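You operate a simulated robot arm through the tools that you are given. There is no shell and no other tool. Be economical: measure what you need, move in short steps, check, and stop when the job is done.

You are at the controls of a simulated robot arm. One attempt, no reset.

JOB
Put the grey napkin in its drawer, shut drawer and bin cupboard door, turn the button across.
Where things are to end (x, y in the base frame): grey napkin within 60 mm of [560, 160].

It is judged by the outcome, as a careful person would: the job done as asked, and still so three seconds after it is handed in. It fails if anything else is knocked over, pushed out of place, dropped, spilled or broken. Flat cloth is picked up by pressing the open fingertips on it (5 to 10 N) and closing them slowly along it; thin cloth reads only 2 to 8 mm in the jaws.

ROBOT AND FRAMES
A 7-joint arm with a two-finger parallel gripper on a trunk, on a base that drives. Base frame: it is fixed to the floor where the robot stands at the start and does not move with it; the origin is under the middle of the robot, x ahead of it, y to its left, z up; the surface under the hand at the start is at about z = 900. Units: mm, rad, N and s.
Its first joint turns from -2.897 to 2.897 rad. Places, roughly: bin cupboard door [500, -300, 500]; bin flap [900, -300, 900]; grey napkin (7x15x4 cm) [800, 0, 900]; inside of the napkin drawer [600, 200, 700]; napkin drawer [600, 200, 700]; turn button [600, -100, 800]. Payload 3.43 kg.
The tool frame sits at the grasp point between the pads (the TCP): z along the fingers, y along the line on which they close. The tips reach 34 mm beyond it. The gripper opens to 128 mm. The fingers are 24 mm wide and 12 mm thick; the gripper's body (48 by 130 mm) begins 96 mm behind the TCP.
Orientation is that of the tool frame in the base frame, as a unit quaternion [x, y, z, w]. With the fingers straight down and closing along the base's y, the tool's x points along the base's -x, its y along +y and its z along -z.

CONTROLS
- The arm moves only by the tool nudge_tool. Its argument "commands" is one flat list of numbers, 7 for each row, row after row: the opening, from 0 (shut) to 1 (fully open), then the shift along the base's x, y, z in mm, then the turn, a rotation vector about the base's x, y, z in rad. In form: [hand, dx, dy, dz, rx, ry, rz, hand, dx, dy, dz, rx, ry, rz, ...]. A call has 1 to 20 rows; each row shifts and turns the commanded pose from where the row before left it. Each row takes 0.2 s and may step no farther than 50 mm and 0.15 rad from the row before; otherwise, or with a gripper value out of range, the whole call is refused. Where a pose cannot be reached the arm comes as near as it can. A force on the tool above 40 N (or 10 N above the force at the start of the call, whichever is more), or a blocked arm, ends the call early, and 0.2 s more pass. The fingers move at their own pace (about 153 mm/s each) and stop on an object; they squeeze with about 23 N. The grip force told is the motor's: it shows also when the fingers shut on nothing. Time passes only in rows, and 0.2 s behind the last, so rows that do not move let the fingers close. The reply holds the time, the measured pose of the TCP, the force on the tool along the base axes, the opening and the grip force, in the units named above and with some noise, with the torque about the TCP (base axes, N m) and any sound that the robot's microphone picked up, and new pictures: "show" is both (left out), scene, wrist or none.
- Cameras (640 x 400 px; columns grow to the right, rows downward): "scene" is now at [189.2, 217.1, 1351.2]; the picture's right is [-0.20, -0.98, 0.00], its down [-0.69, 0.14, -0.72] and it looks along [0.70, -0.14, -0.70] (base axes); focal length 219 px, centre (320, 200). "wrist" rides on the gripper at [76, -11, -160] in the tool frame; the picture's right is [0.15, 0.99, 0.00], its down [-0.88, 0.13, -0.46] and it looks along [-0.45, 0.07, 0.89] (tool axes); focal length 234 px, centre (320, 200). There is no depth. A picture from a camera that has moved, and an enlarged one, comes with that camera's place and axes in the base frame and with its lens.
- drive_base(legs): drives the robot by 1 to 6 legs, each [ahead, turn to the left] in mm and rad, along the robot's own axes; the way and the turn of a leg run together, so that a leg with both is an arc; at most 1500 mm and 3.142 rad a leg. The arm and the cameras ride along, it lands a little off, and it stops where it bumps. It gives what a move gives, and a new picture of the scene camera.
- turn_head(pan, tilt): turns the head with the scene camera to pan (to the left, within 2.094 rad either way) and tilt (down, from -0.506 to 1.204), counted from straight ahead of the robot. It gives what a move gives, and a new picture of the scene camera.
- close_up(camera, box): a new picture of the part [left, top, right, bottom] of that camera's present view, enlarged. It takes no simulated time.
- job_done(): hands the job in; it is judged then, once.

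Go step by step. Nothing tells you exact positions but the pictures and the camera data: compare them with the known pose of the tool, close in by small moves and look again before you grip or let go. The budget is 120 turns and 260 pictures, counting those below and the enlarged ones. Unless the task says otherwise, let go and move clear before handing in, and close with one line.

The tools are called as a command line: name --argument value ..., lists and objects as JSON in quotes. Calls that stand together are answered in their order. nudge_tool: Moves the arm, as the interface text tells. Its arguments: {"type":"object","properties":{"commands":{"type":"array","items":{"type":"number"}},"show":{"type":"string","enum":["both","scene","wrist","none"]}},"required":["commands"]} The other tools are called the same way: drive_base (legs) drives the base; turn_head (pan, tilt) turns the head that bears the scene camera; close_up (camera, box) takes an enlarged picture of a part of a camera's view; job_done () hands the job in.

At the start:

```text
t: 0.0
eef_pos: [652.9, -141.7, 1169.1]
ee_rot: [0.0, 1.0, 0.0, -0.001]
wrist_force: [-0.6, -1.1, 0.4]
wrist_torque: [-0.04, -0.01, 0.0]
grip_width: 127.9
gripper_force: 0.0
robot x, y, heading: [-1.4, -3.2, 0.001]
head pan, tilt: [-0.197, 0.761]
```

scene: 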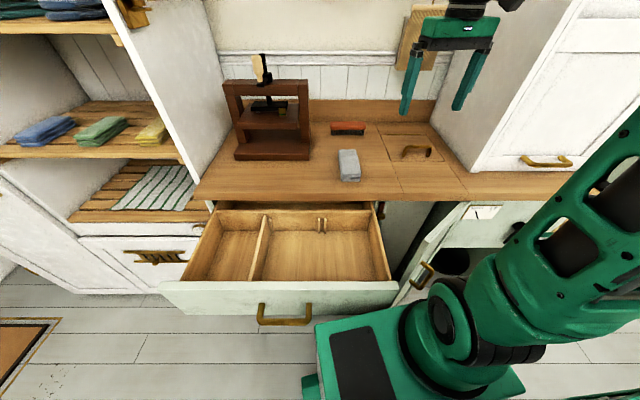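
wrist: 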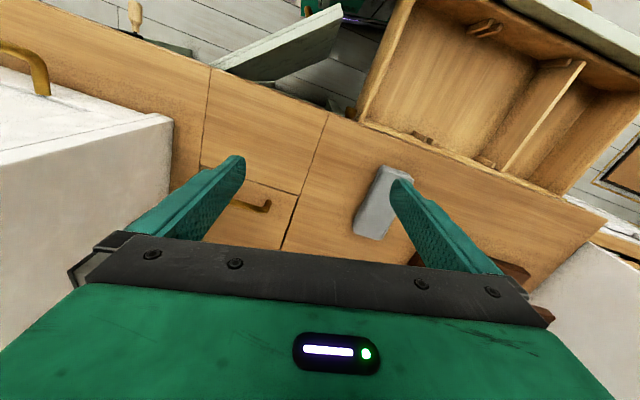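

I see an open drawer with a divider, the grey napkin on the counter, and the bin cupboard door ajar on the right. I'll look closer at the drawer, the napkin and the cupboard before I move.

close_up --camera "scene" --box '[140, 110, 420, 330]'

close_up --camera "scene" --box '[360, 170, 560, 310]'

turn_head --pan -0.5 --tilt 0.9

```text
1.82 times, centred on (280, 220) of scene
camera zoom: at [189.2, 217.1, 1351.2], right [-0.2, -0.98, 0.0], down [-0.69, 0.14, -0.72], along [0.7, -0.14, -0.7], focal length 398 px, centre (393, 164)
```

zoom: 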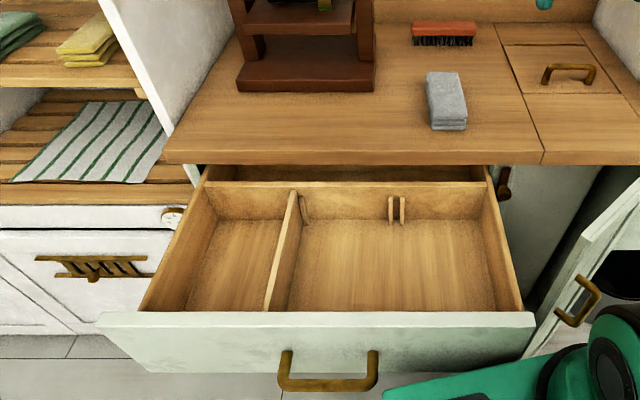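

```text
2.86 times, centred on (460, 240) of scene
camera zoom: at [189.2, 217.1, 1351.2], right [-0.2, -0.98, 0.0], down [-0.69, 0.14, -0.72], along [0.7, -0.14, -0.7], focal length 625 px, centre (-80, 86)
```

zoom: 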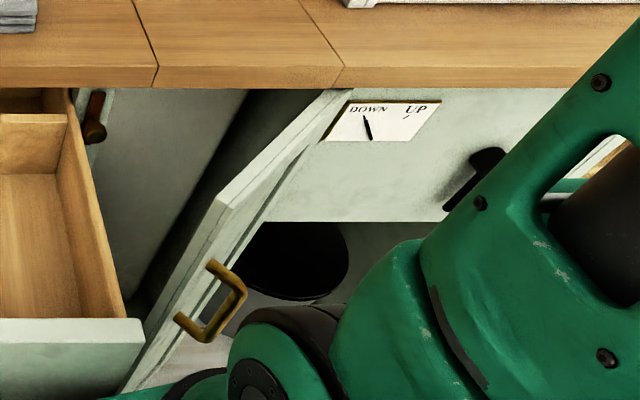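

```text
t: 0.8
eef_pos: [638.8, -144.4, 1177.4]
ee_rot: [0.0, 1.0, 0.0, 0.006]
wrist_force: [1.2, -0.1, -0.2]
wrist_torque: [-0.02, 0.01, -0.02]
grip_width: 127.9
gripper_force: 0.1
robot x, y, heading: [0.4, 2.0, -0.001]
head pan, tilt: [-0.499, 0.901]
camera scene: at [174.5, 197.1, 1340.4], right [-0.48, -0.88, 0.01], down [-0.7, 0.37, -0.61], along [0.54, -0.3, -0.79], focal length 219 px, centre (320, 200)
```

scene: 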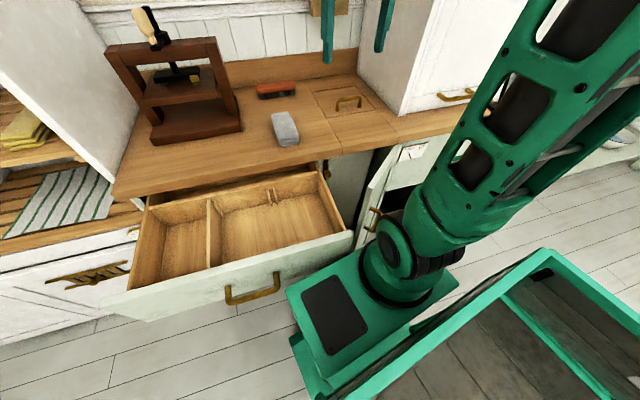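

The napkin is at about (755, 5), with the target in the open drawer's larger right compartment. I'll hover above the napkin and look.

nudge_tool --commands '[1, 30, 40, 0, 0, 0, 0, 1, 30, 40, 0, 0, 0, 0, 1, 30, 40, -40, 0, 0, 0, 1, 20, 30, -45, 0, 0, 0, 1, 0, 0, -20, 0, 0, 0, 1, 0, 0, 0, 0, 0, 0]'

turn_head --pan -0.2 --tilt 0.76

```text
refused: row 3 steps farther than a row can; nothing moved
```

```text
t: 1.6
eef_pos: [638.0, -143.1, 1178.2]
ee_rot: [0.0, 1.0, -0.001, 0.007]
wrist_force: [-0.3, -0.1, 0.3]
wrist_torque: [0.01, 0.0, -0.02]
grip_width: 128.2
gripper_force: 0.1
robot x, y, heading: [-1.8, -1.2, -0.002]
head pan, tilt: [-0.201, 0.759]
camera scene: at [189.1, 216.7, 1351.3], right [-0.2, -0.98, 0.0], down [-0.68, 0.14, -0.72], along [0.7, -0.14, -0.7], focal length 219 px, centre (320, 200)
```

scene: 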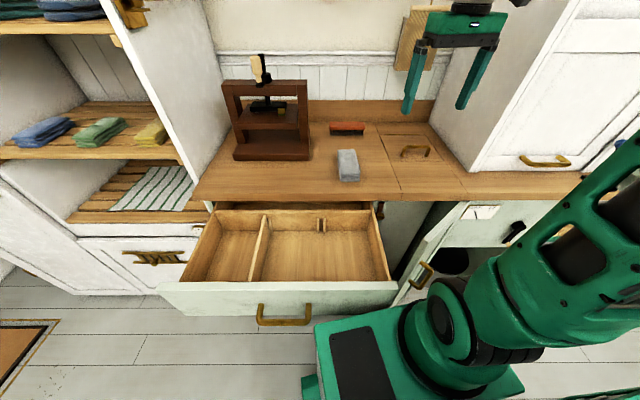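

The step limit is on the vector length, so I'll use shorter rows to reach the hover above the napkin.

nudge_tool --commands '[1, 25, 35, 0, 0, 0, 0, 1, 25, 35, 0, 0, 0, 0, 1, 25, 35, -20, 0, 0, 0, 1, 20, 25, -30, 0, 0, 0, 1, 15, 15, -30, 0, 0, 0, 1, 0, 0, -30, 0, 0, 0, 1, 0, 0, 0, 0, 0, 0]'

```text
t: 3.2
eef_pos: [747.3, 0.8, 1067.2]
ee_rot: [0.0, 1.0, 0.0, 0.006]
wrist_force: [-0.6, 0.7, -0.3]
wrist_torque: [-0.02, 0.01, 0.02]
grip_width: 128.0
gripper_force: 0.1
robot x, y, heading: [-3.1, 0.0, -0.003]
head pan, tilt: [-0.201, 0.759]
camera scene: at [189.2, 216.8, 1351.3], right [-0.2, -0.98, 0.0], down [-0.68, 0.14, -0.72], along [0.7, -0.14, -0.7], focal length 219 px, centre (320, 200)
camera wrist: at [671.2, -11.1, 1227.5], right [-0.15, 0.99, 0.0], down [0.88, 0.13, 0.47], along [0.46, 0.07, -0.88], focal length 234 px, centre (320, 200)
```

scene: 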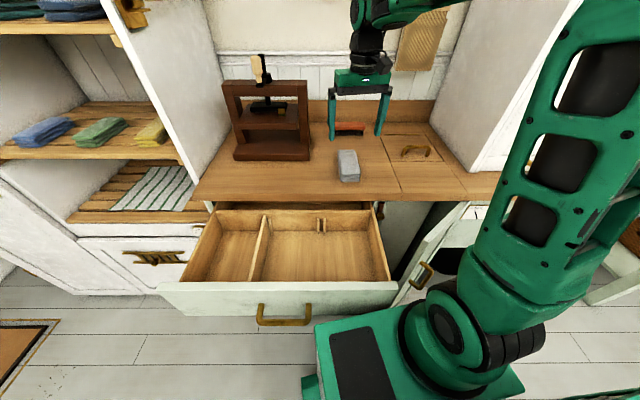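
wrist: 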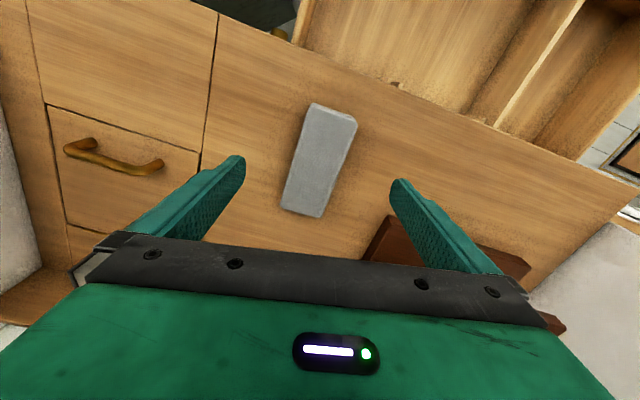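

The napkin's centre is about (770, 0), and its long axis is yawed about -0.16 rad. I'll align and descend.

nudge_tool --commands '[1, 10, 0, -25, 0, 0, -0.08, 1, 10, 0, -30, 0, 0, -0.08, 1, 0, 0, -30, 0, 0, 0, 1, 0, 0, -20, 0, 0, 0, 1, 0, 0, 0, 0, 0, 0]'

```text
t: 4.4
eef_pos: [767.7, -0.9, 963.1]
ee_rot: [0.08, 0.997, -0.001, 0.006]
wrist_force: [0.3, 0.2, 0.4]
wrist_torque: [0.02, 0.02, 0.0]
grip_width: 128.2
gripper_force: 0.1
robot x, y, heading: [1.0, 1.3, 0.001]
head pan, tilt: [-0.201, 0.759]
camera scene: at [189.2, 216.8, 1351.3], right [-0.2, -0.98, 0.0], down [-0.68, 0.14, -0.72], along [0.7, -0.14, -0.7], focal length 219 px, centre (320, 200)
camera wrist: at [689.7, 1.6, 1123.2], right [0.01, 1.0, 0.0], down [0.88, -0.01, 0.47], along [0.47, -0.01, -0.89], focal length 234 px, centre (320, 200)
```

scene: 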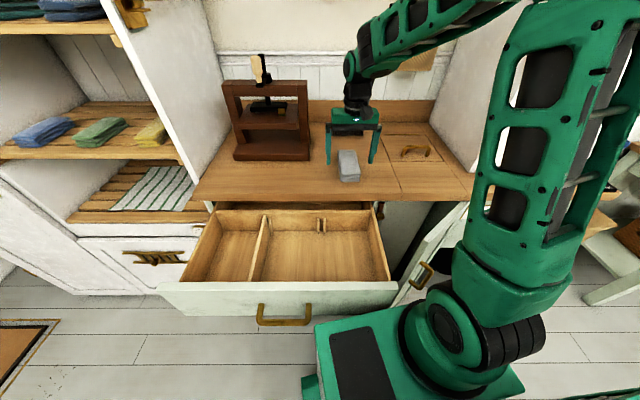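
wrist: 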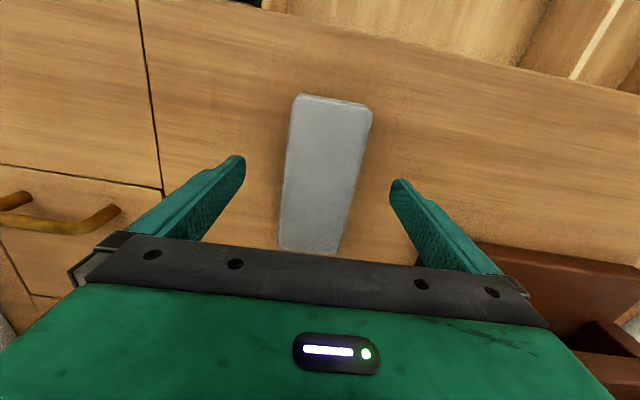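

Yaw and centre match the napkin. I'll lower to the counter, close gently, and check the grip.

nudge_tool --commands '[1, 4, 1, -12, 0, 0, 0, 1, 0, 0, -9, 0, 0, 0, 1, 0, 0, 0, 0, 0, 0, 0.45, 0, 0, 0, 0, 0, 0, 0.3, 0, 0, 0, 0, 0, 0, 0.3, 0, 0, 0, 0, 0, 0]'

```text
t: 5.8
eef_pos: [772.0, 1.0, 941.9]
ee_rot: [0.079, 0.997, -0.001, 0.006]
wrist_force: [1.0, -0.2, -0.7]
wrist_torque: [0.01, -0.08, -0.02]
grip_width: 63.8
gripper_force: 23.1
robot x, y, heading: [-0.2, -1.1, -0.002]
head pan, tilt: [-0.201, 0.759]
camera scene: at [189.3, 216.8, 1351.3], right [-0.2, -0.98, 0.0], down [-0.68, 0.14, -0.72], along [0.7, -0.14, -0.7], focal length 219 px, centre (320, 200)
camera wrist: at [694.4, 3.1, 1102.2], right [0.01, 1.0, 0.0], down [0.88, -0.01, 0.47], along [0.47, -0.01, -0.88], focal length 234 px, centre (320, 200)
```

scene: 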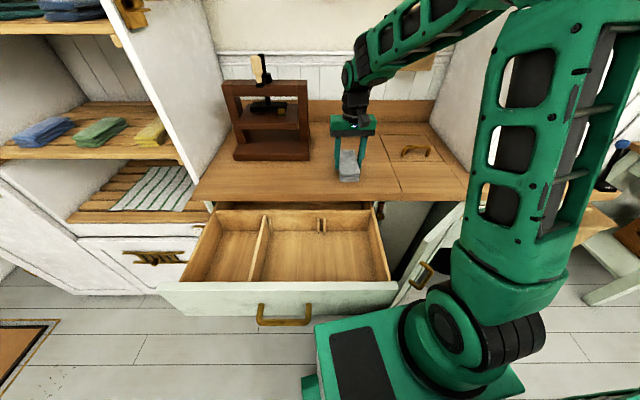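
wrist: 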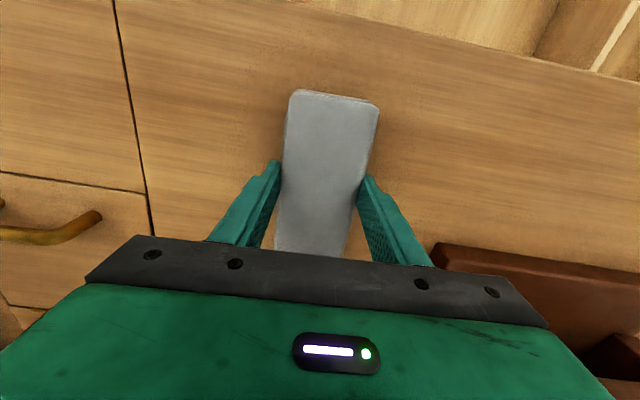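

The grip is firm at 64 mm. I'll lift, carry it over the drawer and square up the yaw.

nudge_tool --commands '[0.3, 0, 0, 35, 0, 0, 0, 0.3, 0, 0, 45, 0, 0, 0, 0.3, 0, 0, 45, 0, 0, 0, 0.3, -35, 25, 0, 0, 0, 0.08, 0.3, -35, 25, 0, 0, 0, 0.08, 0.3, -38, 28, 0, 0, 0, 0, 0.3, -38, 28, 0, 0, 0, 0, 0.3, -38, 28, 0, 0, 0, 0, 0.3, -38, 25, 0, 0, 0, 0, 0.3, 0, 0, 0, 0, 0, 0]'

```text
t: 8.0
eef_pos: [549.9, 161.8, 1065.6]
ee_rot: [0.0, 1.0, 0.0, 0.006]
wrist_force: [-0.3, 1.0, -0.1]
wrist_torque: [0.01, 0.04, -0.02]
grip_width: 63.4
gripper_force: 23.3
robot x, y, heading: [1.9, 1.7, -0.002]
head pan, tilt: [-0.201, 0.759]
camera scene: at [189.2, 216.8, 1351.3], right [-0.2, -0.98, 0.0], down [-0.68, 0.14, -0.72], along [0.7, -0.14, -0.7], focal length 219 px, centre (320, 200)
camera wrist: at [474.4, 150.1, 1225.5], right [-0.15, 0.99, 0.0], down [0.88, 0.13, 0.47], along [0.46, 0.07, -0.88], focal length 234 px, centre (320, 200)
```

scene: 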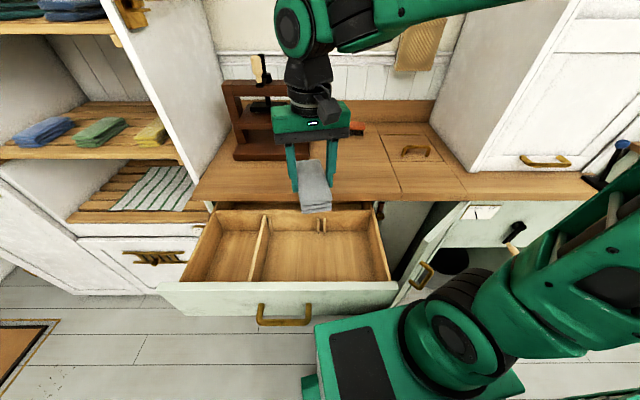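
wrist: 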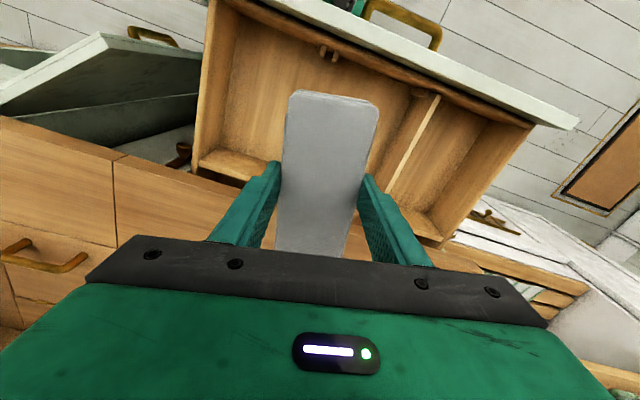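

The napkin is over the right compartment with clearance all round. I'll lower it in steps.

nudge_tool --commands '[0.3, 0, 0, -45, 0, 0, 0, 0.3, 0, 0, -45, 0, 0, 0, 0.3, 0, 0, -45, 0, 0, 0, 0.3, 0, 0, -45, 0, 0, 0, 0.3, 0, 0, -45, 0, 0, 0, 0.3, 0, 0, -30, 0, 0, 0, 0.3, 0, 0, 0, 0, 0, 0]'

```text
t: 9.6
eef_pos: [548.9, 161.7, 811.4]
ee_rot: [0.0, 1.0, 0.0, 0.006]
wrist_force: [-0.7, 0.0, 0.5]
wrist_torque: [0.03, 0.06, 0.01]
grip_width: 63.1
gripper_force: 22.6
robot x, y, heading: [0.2, -0.5, 0.002]
head pan, tilt: [-0.201, 0.759]
camera scene: at [189.2, 216.8, 1351.3], right [-0.2, -0.98, 0.0], down [-0.68, 0.14, -0.72], along [0.7, -0.14, -0.7], focal length 219 px, centre (320, 200)
camera wrist: at [473.0, 150.4, 971.0], right [-0.15, 0.99, 0.0], down [0.88, 0.13, 0.47], along [0.46, 0.07, -0.88], focal length 234 px, centre (320, 200)
```

scene: 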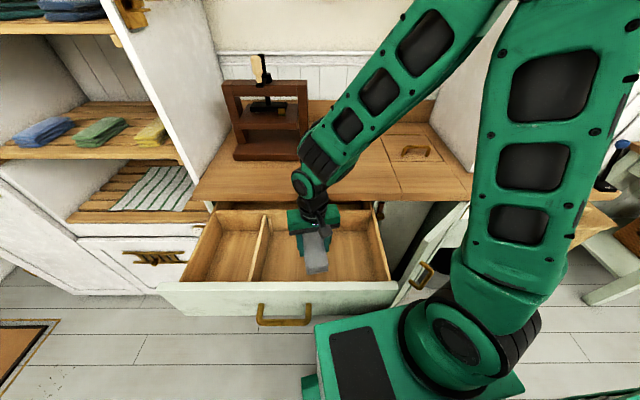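
wrist: 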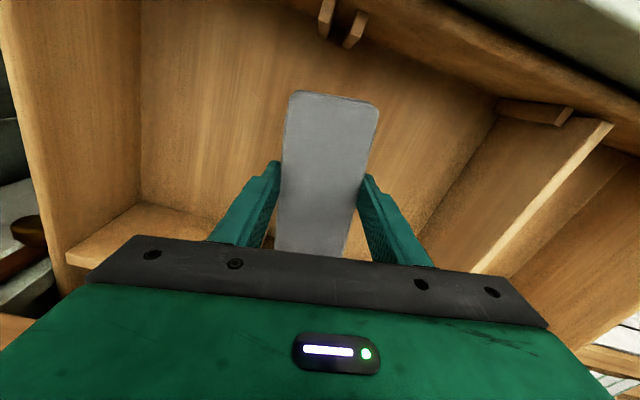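

It's inside the drawer walls. I'll go on down slowly until it touches the floor.

nudge_tool --commands '[0.3, 0, 0, -20, 0, 0, 0, 0.3, 0, 0, -20, 0, 0, 0, 0.3, 0, 0, -12, 0, 0, 0, 0.3, 0, 0, 0, 0, 0, 0]' --show "scene"

close_up --camera "scene" --box '[200, 180, 400, 310]'

```text
t: 10.6
eef_pos: [551.3, 162.9, 759.0]
ee_rot: [0.0, 1.0, 0.0, 0.006]
wrist_force: [-0.2, 0.4, -0.7]
wrist_torque: [0.03, 0.02, 0.01]
grip_width: 63.3
gripper_force: 23.0
robot x, y, heading: [-1.6, -1.7, -0.003]
head pan, tilt: [-0.201, 0.759]
camera scene: at [189.2, 216.9, 1351.3], right [-0.2, -0.98, 0.0], down [-0.68, 0.14, -0.72], along [0.7, -0.14, -0.7], focal length 219 px, centre (320, 200)
```

scene: 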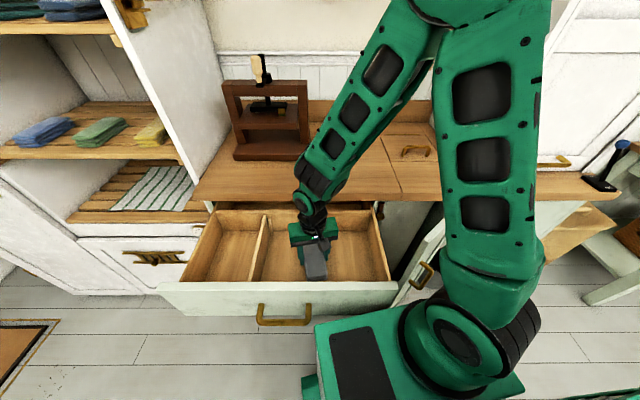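

```text
3.08 times, centred on (300, 245) of scene
camera zoom: at [189.2, 216.9, 1351.3], right [-0.2, -0.98, 0.0], down [-0.68, 0.14, -0.72], along [0.7, -0.14, -0.7], focal length 673 px, centre (382, 62)
```

zoom: 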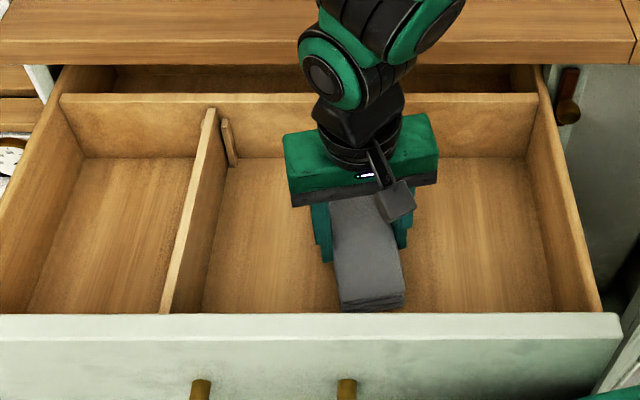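

nudge_tool --commands '[0.3, 0, 0, -6, 0, 0, 0, 0.3, 0, 0, -6, 0, 0, 0, 0.3, 0, 0, -4, 0, 0, 0, 0.3, 0, 0, 0, 0, 0, 0]' --show "none"

```text
t: 11.4
eef_pos: [542.9, 161.2, 753.3]
ee_rot: [-0.001, 1.0, 0.0, 0.014]
wrist_force: [1.6, -0.2, -2.4]
wrist_torque: [-0.01, 0.12, -0.02]
grip_width: 63.3
gripper_force: 23.5
robot x, y, heading: [1.9, 0.3, -0.002]
head pan, tilt: [-0.201, 0.759]
stopped in row 3: the force on the tool passed its limit at 146 N (the readings are from after the stop); the commanded pose is now the measured one
```

close_up --camera "scene" --box '[200, 180, 400, 310]'

close_up --camera "wrist" --box '[0, 0, 640, 400]'

```text
3.08 times, centred on (300, 245) of scene
camera zoom: at [190.1, 217.0, 1351.1], right [-0.2, -0.98, 0.0], down [-0.69, 0.14, -0.72], along [0.7, -0.14, -0.7], focal length 673 px, centre (382, 62)
```

zoom: 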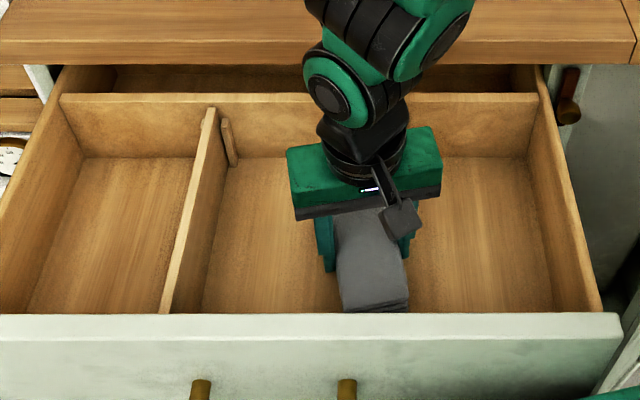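

```text
1.00 times, centred on (320, 200) of wrist (not enlarged: the box is as wide or as high as the picture)
camera zoom: at [463.7, 150.1, 910.8], right [-0.15, 0.99, 0.0], down [0.87, 0.13, 0.48], along [0.47, 0.07, -0.88], focal length 234 px, centre (320, 200)
```

zoom: 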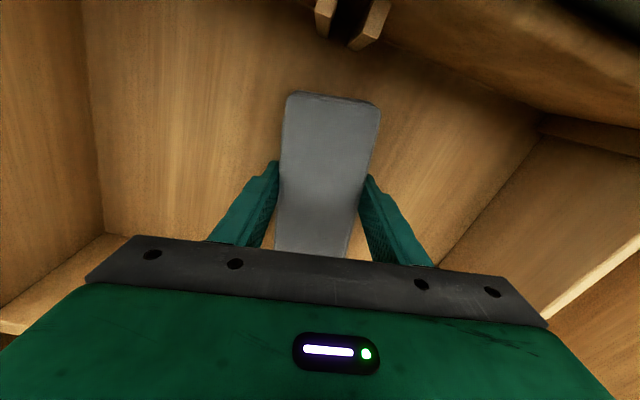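

nudge_tool --commands '[0.3, 0, 0, -1.5, 0, 0, 0, 0.3, 0, 0, 0, 0, 0, 0]' --show "none"

```text
t: 12.0
eef_pos: [543.1, 162.2, 751.1]
ee_rot: [0.0, 1.0, 0.0, 0.013]
wrist_force: [0.3, 0.7, -1.0]
wrist_torque: [-0.04, 0.06, -0.01]
grip_width: 63.5
gripper_force: 22.7
robot x, y, heading: [0.3, 1.5, 0.0]
head pan, tilt: [-0.201, 0.759]
```

nudge_tool --commands '[0.3, 0, 0, -2, 0, 0, 0, 0.3, 0, 0, 0, 0, 0, 0, 0.3, 0, 0, -2, 0, 0, 0, 0.3, 0, 0, 0, 0, 0, 0]' --show "none"

```text
t: 13.0
eef_pos: [543.1, 161.8, 746.4]
ee_rot: [0.0, 1.0, 0.001, 0.014]
wrist_force: [0.2, -0.2, -0.4]
wrist_torque: [-0.05, 0.1, 0.0]
grip_width: 63.6
gripper_force: 23.2
robot x, y, heading: [0.9, -0.6, 0.002]
head pan, tilt: [-0.201, 0.759]
```

nudge_tool --commands '[0.3, 0, 0, -1.5, 0, 0, 0, 0.3, 0, 0, 0, 0, 0, 0, 0.3, 0, 0, -1.5, 0, 0, 0, 0.3, 0, 0, 0, 0, 0, 0]' --show "none"

```text
t: 13.7
eef_pos: [534.7, 161.9, 751.9]
ee_rot: [0.0, 1.0, -0.001, 0.021]
wrist_force: [0.6, 0.1, -2.5]
wrist_torque: [0.0, 0.12, -0.01]
grip_width: 63.5
gripper_force: 23.3
robot x, y, heading: [2.9, -2.2, 0.002]
head pan, tilt: [-0.201, 0.759]
stopped in row 3: the force on the tool passed its limit at 47 N (the readings are from after the stop); the commanded pose is now the measured one
```

The floor contact is at TCP z of about 744, and each stop bounces the arm up a little. I'll go down to just above that and release gently.

nudge_tool --commands '[0.3, 3, 0, -4, 0, 0, 0, 0.3, 3, 0, -2.5, 0, 0, 0, 0.35, 0, 0, 0, 0, 0, 0, 0.6, 0, 0, 0, 0, 0, 0, 0.75, 0, 0, 0, 0, 0, 0, 0.75, 0, 0, 0, 0, 0, 0]'

```text
t: 14.8
eef_pos: [532.8, 166.3, 753.4]
ee_rot: [-0.003, 1.0, 0.005, 0.028]
wrist_force: [1.5, 0.2, -0.5]
wrist_torque: [-0.03, 0.09, 0.04]
grip_width: 95.9
gripper_force: 0.2
robot x, y, heading: [-0.9, -0.9, -0.001]
head pan, tilt: [-0.201, 0.759]
stopped in row 5: the force on the tool passed its limit at 45 N (the readings are from after the stop); the commanded pose is now the measured one
camera scene: at [190.2, 217.1, 1351.1], right [-0.2, -0.98, 0.0], down [-0.69, 0.14, -0.72], along [0.7, -0.14, -0.7], focal length 219 px, centre (320, 200)
camera wrist: at [448.3, 152.7, 908.8], right [-0.15, 0.99, 0.0], down [0.85, 0.13, 0.51], along [0.5, 0.08, -0.86], focal length 234 px, centre (320, 200)
```

scene: 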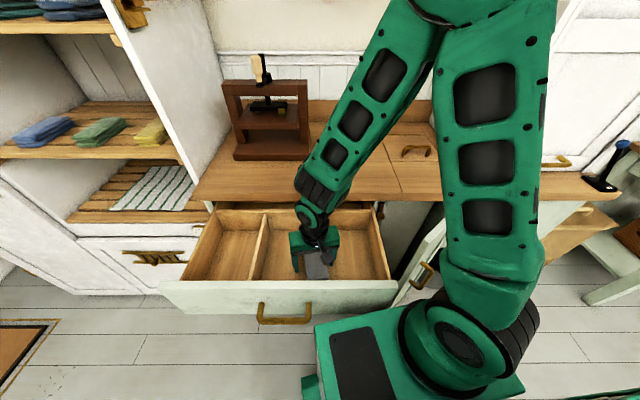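
wrist: 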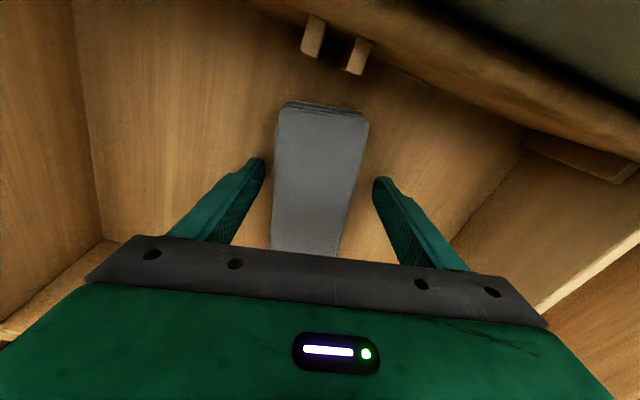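

The napkin is released flat on the drawer floor. The spikes push toward -x and up, so the hand seems to be brushing the counter edge. I'll back off slightly toward the robot and rise straight out.

nudge_tool --commands '[0.75, -6, 0, 3, 0, 0, 0, 0.75, -4, 0, 10, 0, 0, 0, 0.75, 0, 0, 25, 0, 0, 0, 0.75, 0, 0, 40, 0, 0, 0, 0.75, 0, 0, 45, 0, 0, 0, 0.75, 0, 0, 45, 0, 0, 0, 0.75, 0, 0, 45, 0, 0, 0, 0.75, 0, 0, 45, 0, 0, 0, 0.75, 0, 0, 0, 0, 0, 0]'

close_up --camera "scene" --box '[150, 180, 450, 350]'

```text
t: 16.8
eef_pos: [522.3, 164.4, 1011.0]
ee_rot: [-0.001, 1.0, 0.006, 0.028]
wrist_force: [-0.5, 0.2, 0.5]
wrist_torque: [-0.02, -0.03, 0.02]
grip_width: 96.0
gripper_force: 0.2
robot x, y, heading: [-1.3, 2.7, -0.002]
head pan, tilt: [-0.201, 0.759]
camera scene: at [189.1, 216.8, 1351.3], right [-0.2, -0.98, 0.0], down [-0.68, 0.14, -0.72], along [0.7, -0.14, -0.7], focal length 219 px, centre (320, 200)
camera wrist: at [437.8, 150.8, 1167.5], right [-0.15, 0.99, 0.0], down [0.85, 0.13, 0.51], along [0.5, 0.08, -0.86], focal length 234 px, centre (320, 200)
```

scene: 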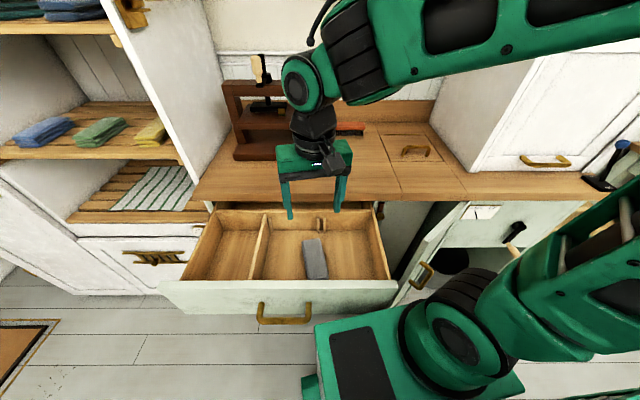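
wrist: 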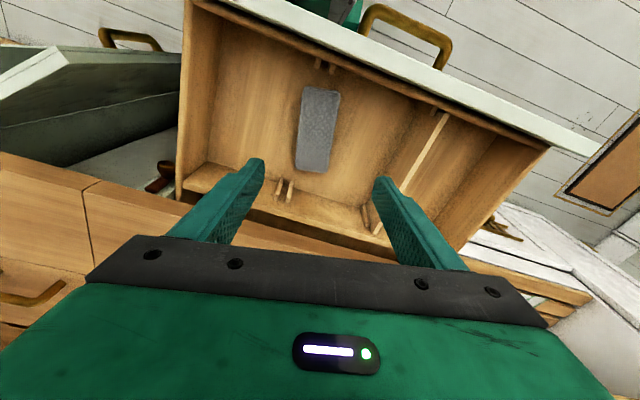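

```text
2.13 times, centred on (300, 265) of scene
camera zoom: at [189.1, 216.8, 1351.3], right [-0.2, -0.98, 0.0], down [-0.68, 0.14, -0.72], along [0.7, -0.14, -0.7], focal length 466 px, centre (363, 61)
```

zoom: 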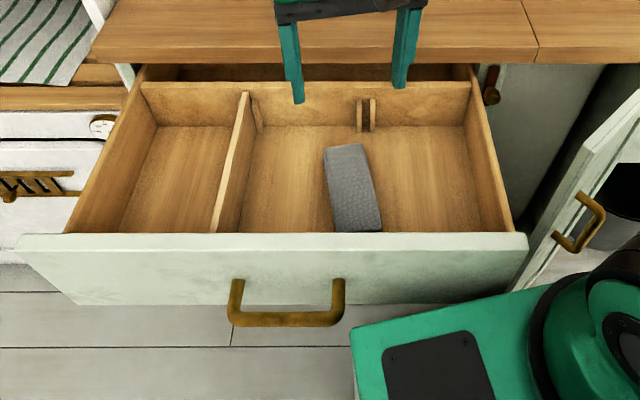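

The napkin lies at about (542, 164), within tolerance. I'll back the base off for room to push the drawer front and to see the door and button better.

drive_base --legs '[[-350, 0]]'

turn_head --pan -0.35 --tilt 0.6

```text
t: 19.1
eef_pos: [166.9, 163.9, 1010.4]
ee_rot: [-0.002, 1.0, 0.005, 0.028]
wrist_force: [-0.2, -0.6, -0.2]
wrist_torque: [0.02, -0.02, -0.02]
grip_width: 95.9
gripper_force: 0.1
robot x, y, heading: [-348.2, -2.8, 0.003]
head pan, tilt: [-0.201, 0.759]
camera scene: at [-165.8, 216.8, 1351.3], right [-0.2, -0.98, 0.0], down [-0.68, 0.14, -0.72], along [0.7, -0.14, -0.7], focal length 219 px, centre (320, 200)
```

scene: 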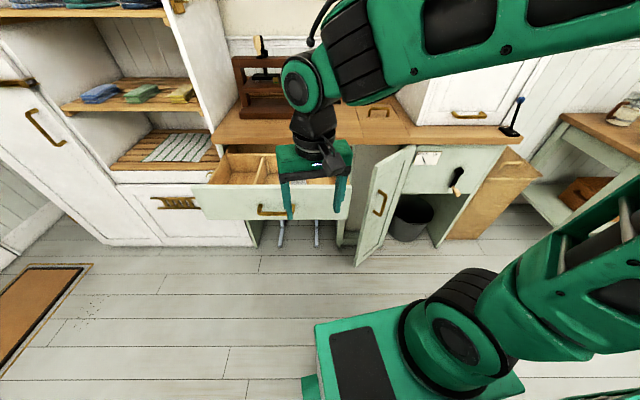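

```text
t: 19.8
eef_pos: [155.2, 164.2, 1017.3]
ee_rot: [-0.001, 0.999, 0.006, 0.036]
wrist_force: [0.2, -0.4, 0.6]
wrist_torque: [0.02, 0.03, -0.01]
grip_width: 96.0
gripper_force: 0.1
robot x, y, heading: [-359.9, 0.9, -0.002]
head pan, tilt: [-0.351, 0.6]
camera scene: at [-163.3, 202.9, 1364.8], right [-0.34, -0.94, 0.0], down [-0.54, 0.19, -0.82], along [0.77, -0.28, -0.58], focal length 219 px, centre (320, 200)
```

scene: 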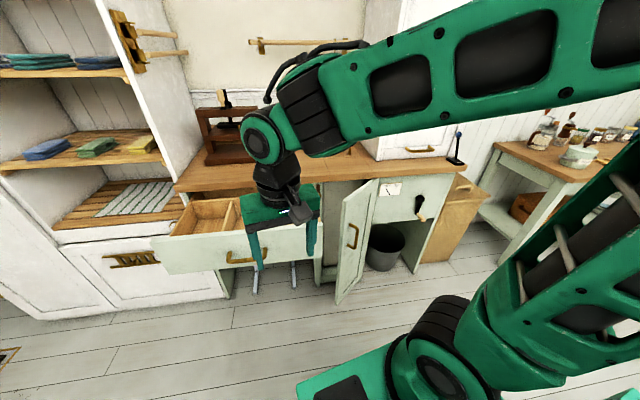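

close_up --camera "scene" --box '[280, 150, 480, 310]'

close_up --camera "scene" --box '[310, 160, 400, 230]'

```text
2.50 times, centred on (380, 230) of scene
camera zoom: at [-163.3, 202.9, 1364.8], right [-0.34, -0.94, 0.0], down [-0.54, 0.19, -0.82], along [0.77, -0.28, -0.58], focal length 546 px, centre (170, 125)
```

zoom: 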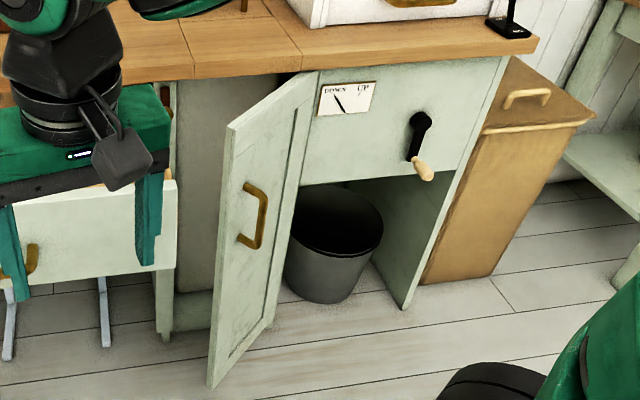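

```text
5.71 times, centred on (355, 195) of scene
camera zoom: at [-163.3, 202.9, 1364.8], right [-0.34, -0.94, 0.0], down [-0.54, 0.19, -0.82], along [0.77, -0.28, -0.58], focal length 1249 px, centre (120, 229)
```

zoom: 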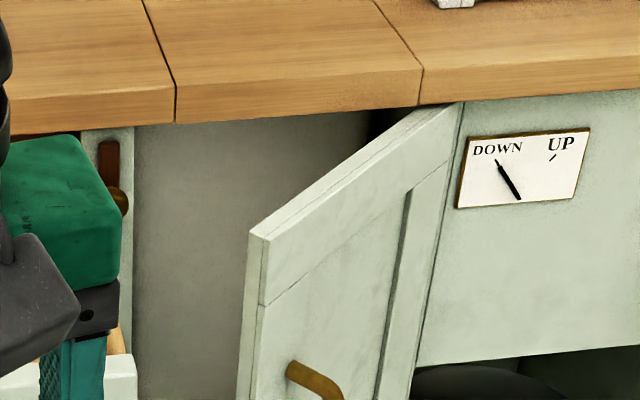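

The door is hinged on its right, opened about 30°, and the turn button is on the stile to its left. First I'll close the drawer. I'll turn the closed hand to point forward, level with the upper part of the drawer front.

nudge_tool --commands '[0, 20, 8, 0, 0, -0.14, 0, 0, 20, 8, -10, 0, -0.14, 0, 0, 15, 8, -20, 0, -0.14, 0, 0, 15, 8, -25, 0, -0.14, 0, 0, 10, 8, -25, 0, -0.14, 0, 0, 10, 8, -25, 0, -0.14, 0, 0, 10, 8, -25, 0, -0.14, 0, 0, 10, 8, -25, 0, -0.14, 0, 0, 10, 8, -25, 0, -0.14, 0, 0, 10, 8, -25, 0, -0.14, 0, 0, 0, 8, -10, 0, -0.1, 0, 0, 0, 0, 0, 0, 0, 0]'

```text
t: 22.4
eef_pos: [238.2, 210.9, 898.4]
ee_rot: [-0.006, 0.92, -0.004, 0.392]
wrist_force: [0.8, 0.2, -1.1]
wrist_torque: [-0.01, -0.01, 0.0]
grip_width: 0.1
gripper_force: 23.1
out of reach, approached as far as the arm can: row 6, 7, 8, 9, 10, 11
robot x, y, heading: [-354.8, 1.1, -0.0]
head pan, tilt: [-0.351, 0.6]
camera scene: at [-163.4, 202.8, 1364.9], right [-0.34, -0.94, 0.0], down [-0.54, 0.19, -0.82], along [0.77, -0.28, -0.58], focal length 219 px, centre (320, 200)
camera wrist: at [72.2, 199.1, 955.1], right [-0.11, 0.99, -0.12], down [0.28, 0.14, 0.95], along [0.95, 0.07, -0.29], focal length 234 px, centre (320, 200)
```

scene: 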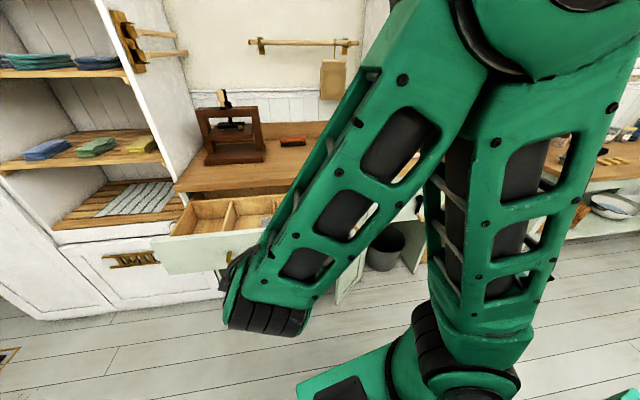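
wrist: 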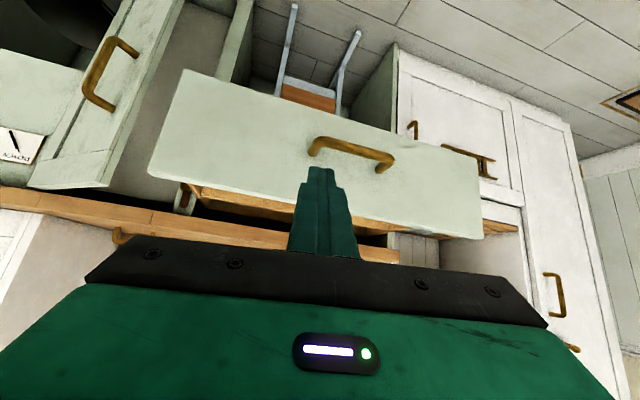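

The hand only got to about 46° because it is too close in. Extending forward should make the pose reachable, so I'll advance without touching yet.

nudge_tool --commands '[0, 20, 5, 0, 0, 0, 0, 0, 20, 5, 0, 0, 0, 0, 0, 20, 5, 0, 0, 0, 0, 0, 0, 0, 0, 0, 0, 0]'

```text
t: 23.4
eef_pos: [299.7, 226.4, 898.5]
ee_rot: [-0.005, 0.92, -0.005, 0.392]
wrist_force: [0.5, -0.2, 0.8]
wrist_torque: [0.01, 0.0, -0.01]
grip_width: 0.0
gripper_force: 22.9
robot x, y, heading: [-353.2, 3.4, -0.003]
head pan, tilt: [-0.351, 0.6]
camera scene: at [-163.4, 202.9, 1364.9], right [-0.34, -0.94, 0.0], down [-0.54, 0.19, -0.82], along [0.77, -0.28, -0.58], focal length 219 px, centre (320, 200)
camera wrist: at [133.1, 214.0, 955.5], right [-0.11, 0.99, -0.12], down [0.28, 0.14, 0.95], along [0.95, 0.07, -0.29], focal length 234 px, centre (320, 200)
```

scene: 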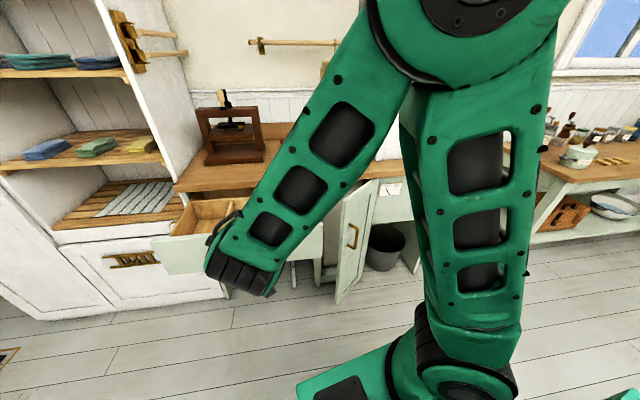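
wrist: 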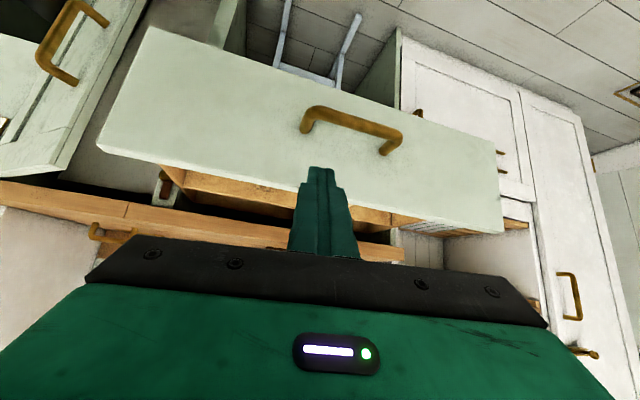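

At a 45° tilt I can push the drawer front above its handle. I'll lower, then advance to just before contact.

nudge_tool --commands '[0, 15, 10, -20, 0, 0, 0, 0, 20, 10, -20, 0, 0, 0, 0, 20, 10, -17, 0, 0, 0, 0, 20, 0, 0, 0, 0, 0, 0, 10, 0, 0, 0, 0, 0, 0, 0, 0, 0, 0, 0, 0]'

```text
t: 24.8
eef_pos: [384.5, 257.5, 841.5]
ee_rot: [-0.006, 0.92, -0.004, 0.392]
wrist_force: [0.1, 1.0, 0.5]
wrist_torque: [-0.03, 0.02, 0.02]
grip_width: 0.0
gripper_force: 22.9
robot x, y, heading: [-354.4, 2.7, 0.004]
head pan, tilt: [-0.351, 0.6]
camera scene: at [-163.3, 202.9, 1364.9], right [-0.34, -0.94, 0.0], down [-0.54, 0.19, -0.82], along [0.77, -0.28, -0.58], focal length 219 px, centre (320, 200)
camera wrist: at [217.4, 244.8, 898.0], right [-0.11, 0.99, -0.12], down [0.28, 0.14, 0.95], along [0.95, 0.07, -0.29], focal length 234 px, centre (320, 200)
```

scene: 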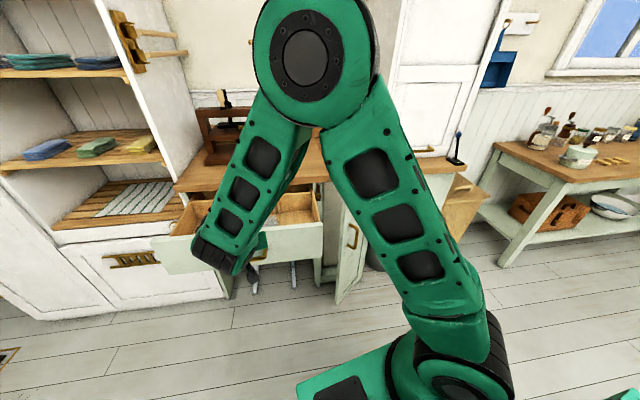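
wrist: 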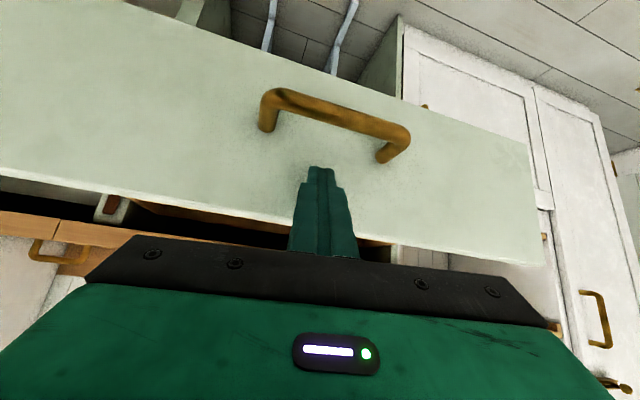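

The fingertips are lined up with the drawer face just above the handle. Now I'll push.

nudge_tool --commands '[0, 15, 0, 0, 0, 0, 0, 0, 10, 0, 0, 0, 0, 0, 0, 10, 0, 0, 0, 0, 0, 0, 10, 0, 0, 0, 0, 0, 0, 10, 0, 0, 0, 0, 0, 0, 10, 0, 0, 0, 0, 0, 0, 10, 0, 0, 0, 0, 0]'

```text
t: 26.4
eef_pos: [459.4, 255.3, 840.7]
ee_rot: [-0.005, 0.92, -0.005, 0.392]
wrist_force: [0.2, 0.4, -0.2]
wrist_torque: [-0.01, 0.01, -0.02]
grip_width: 0.3
gripper_force: 23.4
robot x, y, heading: [-352.0, 0.6, -0.002]
head pan, tilt: [-0.351, 0.6]
camera scene: at [-163.4, 202.8, 1364.9], right [-0.34, -0.94, 0.0], down [-0.54, 0.19, -0.82], along [0.77, -0.28, -0.58], focal length 219 px, centre (320, 200)
camera wrist: at [292.6, 243.3, 897.5], right [-0.11, 0.99, -0.12], down [0.28, 0.14, 0.95], along [0.95, 0.07, -0.29], focal length 234 px, centre (320, 200)
```

scene: 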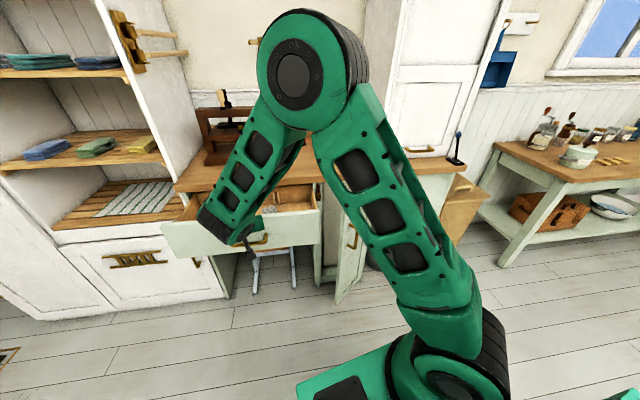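
wrist: 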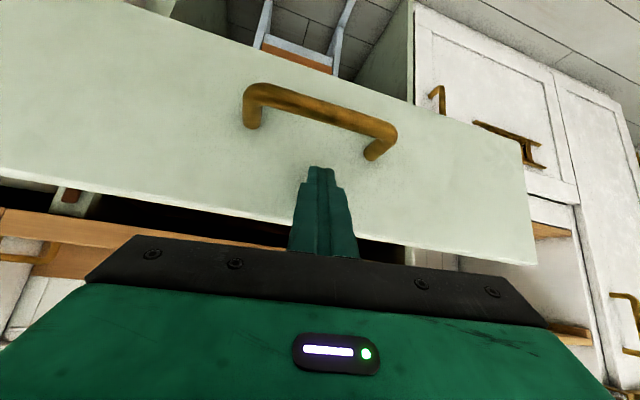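

The drawer is sliding in with little force, so I'll keep on.

nudge_tool --commands '[0, 10, 0, 0, 0, 0, 0, 0, 10, 0, 0, 0, 0, 0, 0, 10, 0, 0, 0, 0, 0, 0, 10, 0, 0, 0, 0, 0, 0, 10, 0, 0, 0, 0, 0, 0, 10, 0, 0, 0, 0, 0, 0, 10, 0, 0, 0, 0, 0, 0, 10, 0, 0, 0, 0, 0, 0, 10, 0, 0, 0, 0, 0, 0, 10, 0, 0, 0, 0, 0, 0, 0, 0, 0, 0, 0, 0]'

```text
t: 28.8
eef_pos: [558.6, 255.6, 839.1]
ee_rot: [-0.007, 0.92, -0.004, 0.391]
wrist_force: [-0.1, 0.6, 0.3]
wrist_torque: [0.02, -0.01, -0.03]
grip_width: 0.1
gripper_force: 23.0
robot x, y, heading: [-356.2, -2.8, 0.001]
head pan, tilt: [-0.351, 0.6]
camera scene: at [-163.2, 202.9, 1364.9], right [-0.34, -0.94, 0.0], down [-0.54, 0.19, -0.82], along [0.77, -0.28, -0.58], focal length 219 px, centre (320, 200)
camera wrist: at [392.4, 243.2, 896.7], right [-0.11, 0.99, -0.12], down [0.28, 0.15, 0.95], along [0.95, 0.07, -0.29], focal length 234 px, centre (320, 200)
```

scene: 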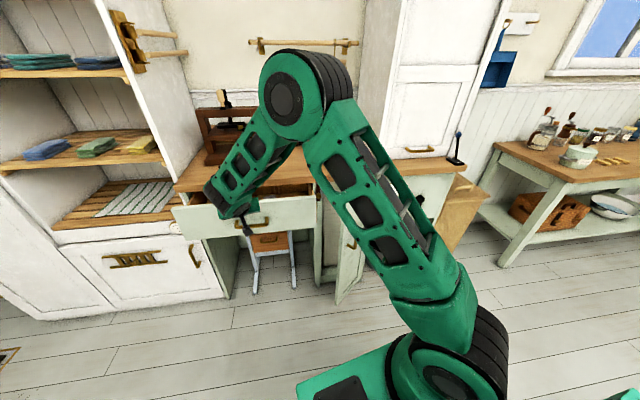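
wrist: 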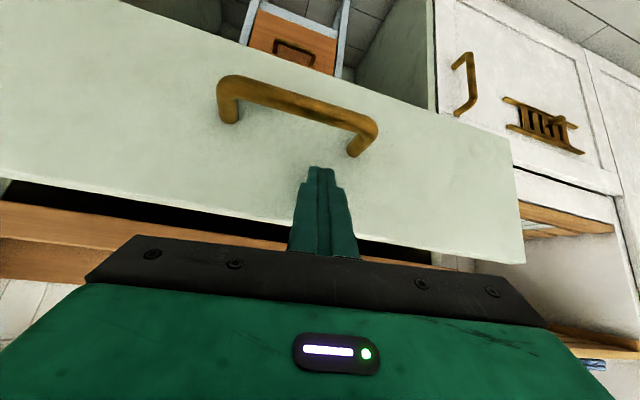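

nudge_tool --commands '[0, 8, 0, 0, 0, 0, 0, 0, 8, 0, 0, 0, 0, 0, 0, 8, 0, 0, 0, 0, 0, 0, 6, 0, 0, 0, 0, 0, 0, 5, 0, 0, 0, 0, 0, 0, 5, 0, 0, 0, 0, 0, 0, 5, 0, 0, 0, 0, 0, 0, 5, 0, 0, 0, 0, 0, 0, 0, 0, 0, 0, 0, 0]'

```text
t: 30.8
eef_pos: [608.1, 254.4, 839.4]
ee_rot: [-0.006, 0.92, -0.005, 0.391]
wrist_force: [-0.7, -0.4, -0.7]
wrist_torque: [0.03, -0.03, -0.04]
grip_width: 0.2
gripper_force: 22.9
robot x, y, heading: [-353.3, -1.7, 0.0]
head pan, tilt: [-0.351, 0.6]
camera scene: at [-163.2, 202.8, 1364.9], right [-0.34, -0.94, 0.0], down [-0.54, 0.19, -0.82], along [0.77, -0.28, -0.58], focal length 219 px, centre (320, 200)
camera wrist: at [442.8, 242.6, 897.1], right [-0.11, 0.99, -0.12], down [0.28, 0.15, 0.95], along [0.95, 0.07, -0.29], focal length 234 px, centre (320, 200)
```

scene: 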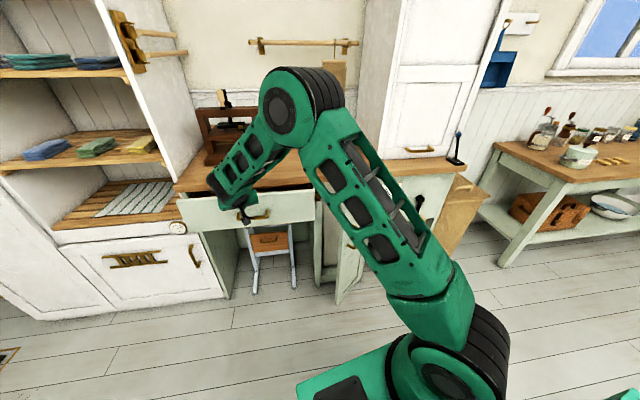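
wrist: 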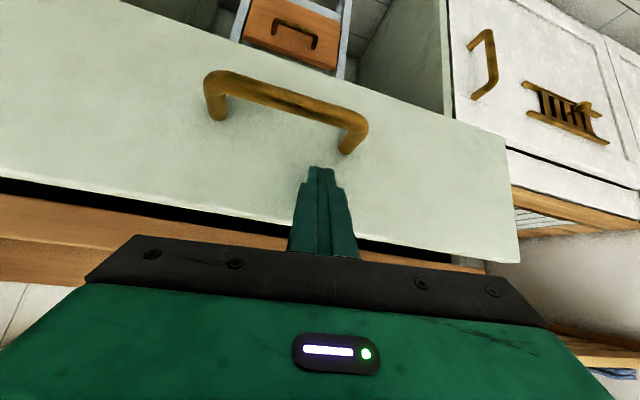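

nudge_tool --commands '[0, 5, 0, 0, 0, 0, 0, 0, 5, 0, 0, 0, 0, 0, 0, 5, 0, 0, 0, 0, 0, 0, 4, 0, 0, 0, 0, 0, 0, 4, 0, 0, 0, 0, 0, 0, 4, 0, 0, 0, 0, 0, 0, 4, 0, 0, 0, 0, 0, 0, 4, 0, 0, 0, 0, 0, 0, 0, 0, 0, 0, 0, 0]'

```text
t: 32.8
eef_pos: [643.6, 254.6, 840.8]
ee_rot: [-0.006, 0.92, -0.005, 0.392]
wrist_force: [-1.1, 0.3, -0.3]
wrist_torque: [-0.01, 0.04, -0.01]
grip_width: 0.0
gripper_force: 22.0
robot x, y, heading: [-352.5, -2.1, 0.003]
head pan, tilt: [-0.351, 0.6]
camera scene: at [-163.2, 202.9, 1364.9], right [-0.34, -0.94, 0.0], down [-0.54, 0.19, -0.82], along [0.77, -0.28, -0.58], focal length 219 px, centre (320, 200)
camera wrist: at [477.3, 243.5, 897.6], right [-0.11, 0.99, -0.12], down [0.28, 0.14, 0.95], along [0.95, 0.07, -0.29], focal length 234 px, centre (320, 200)
```

scene: 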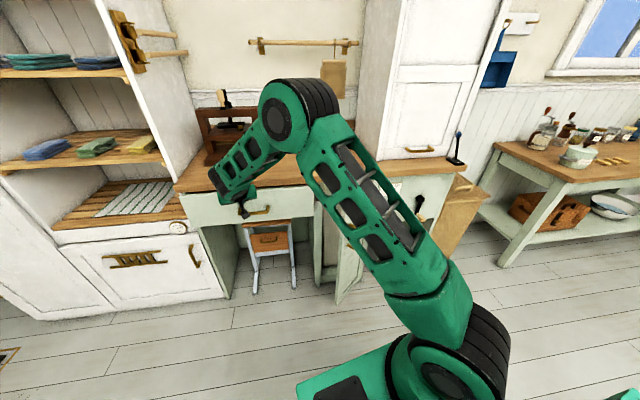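
wrist: 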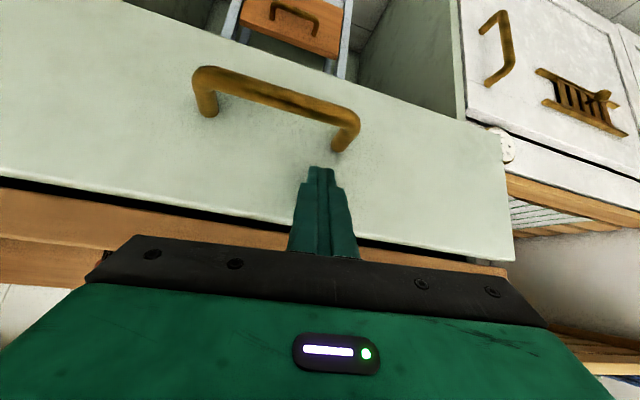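

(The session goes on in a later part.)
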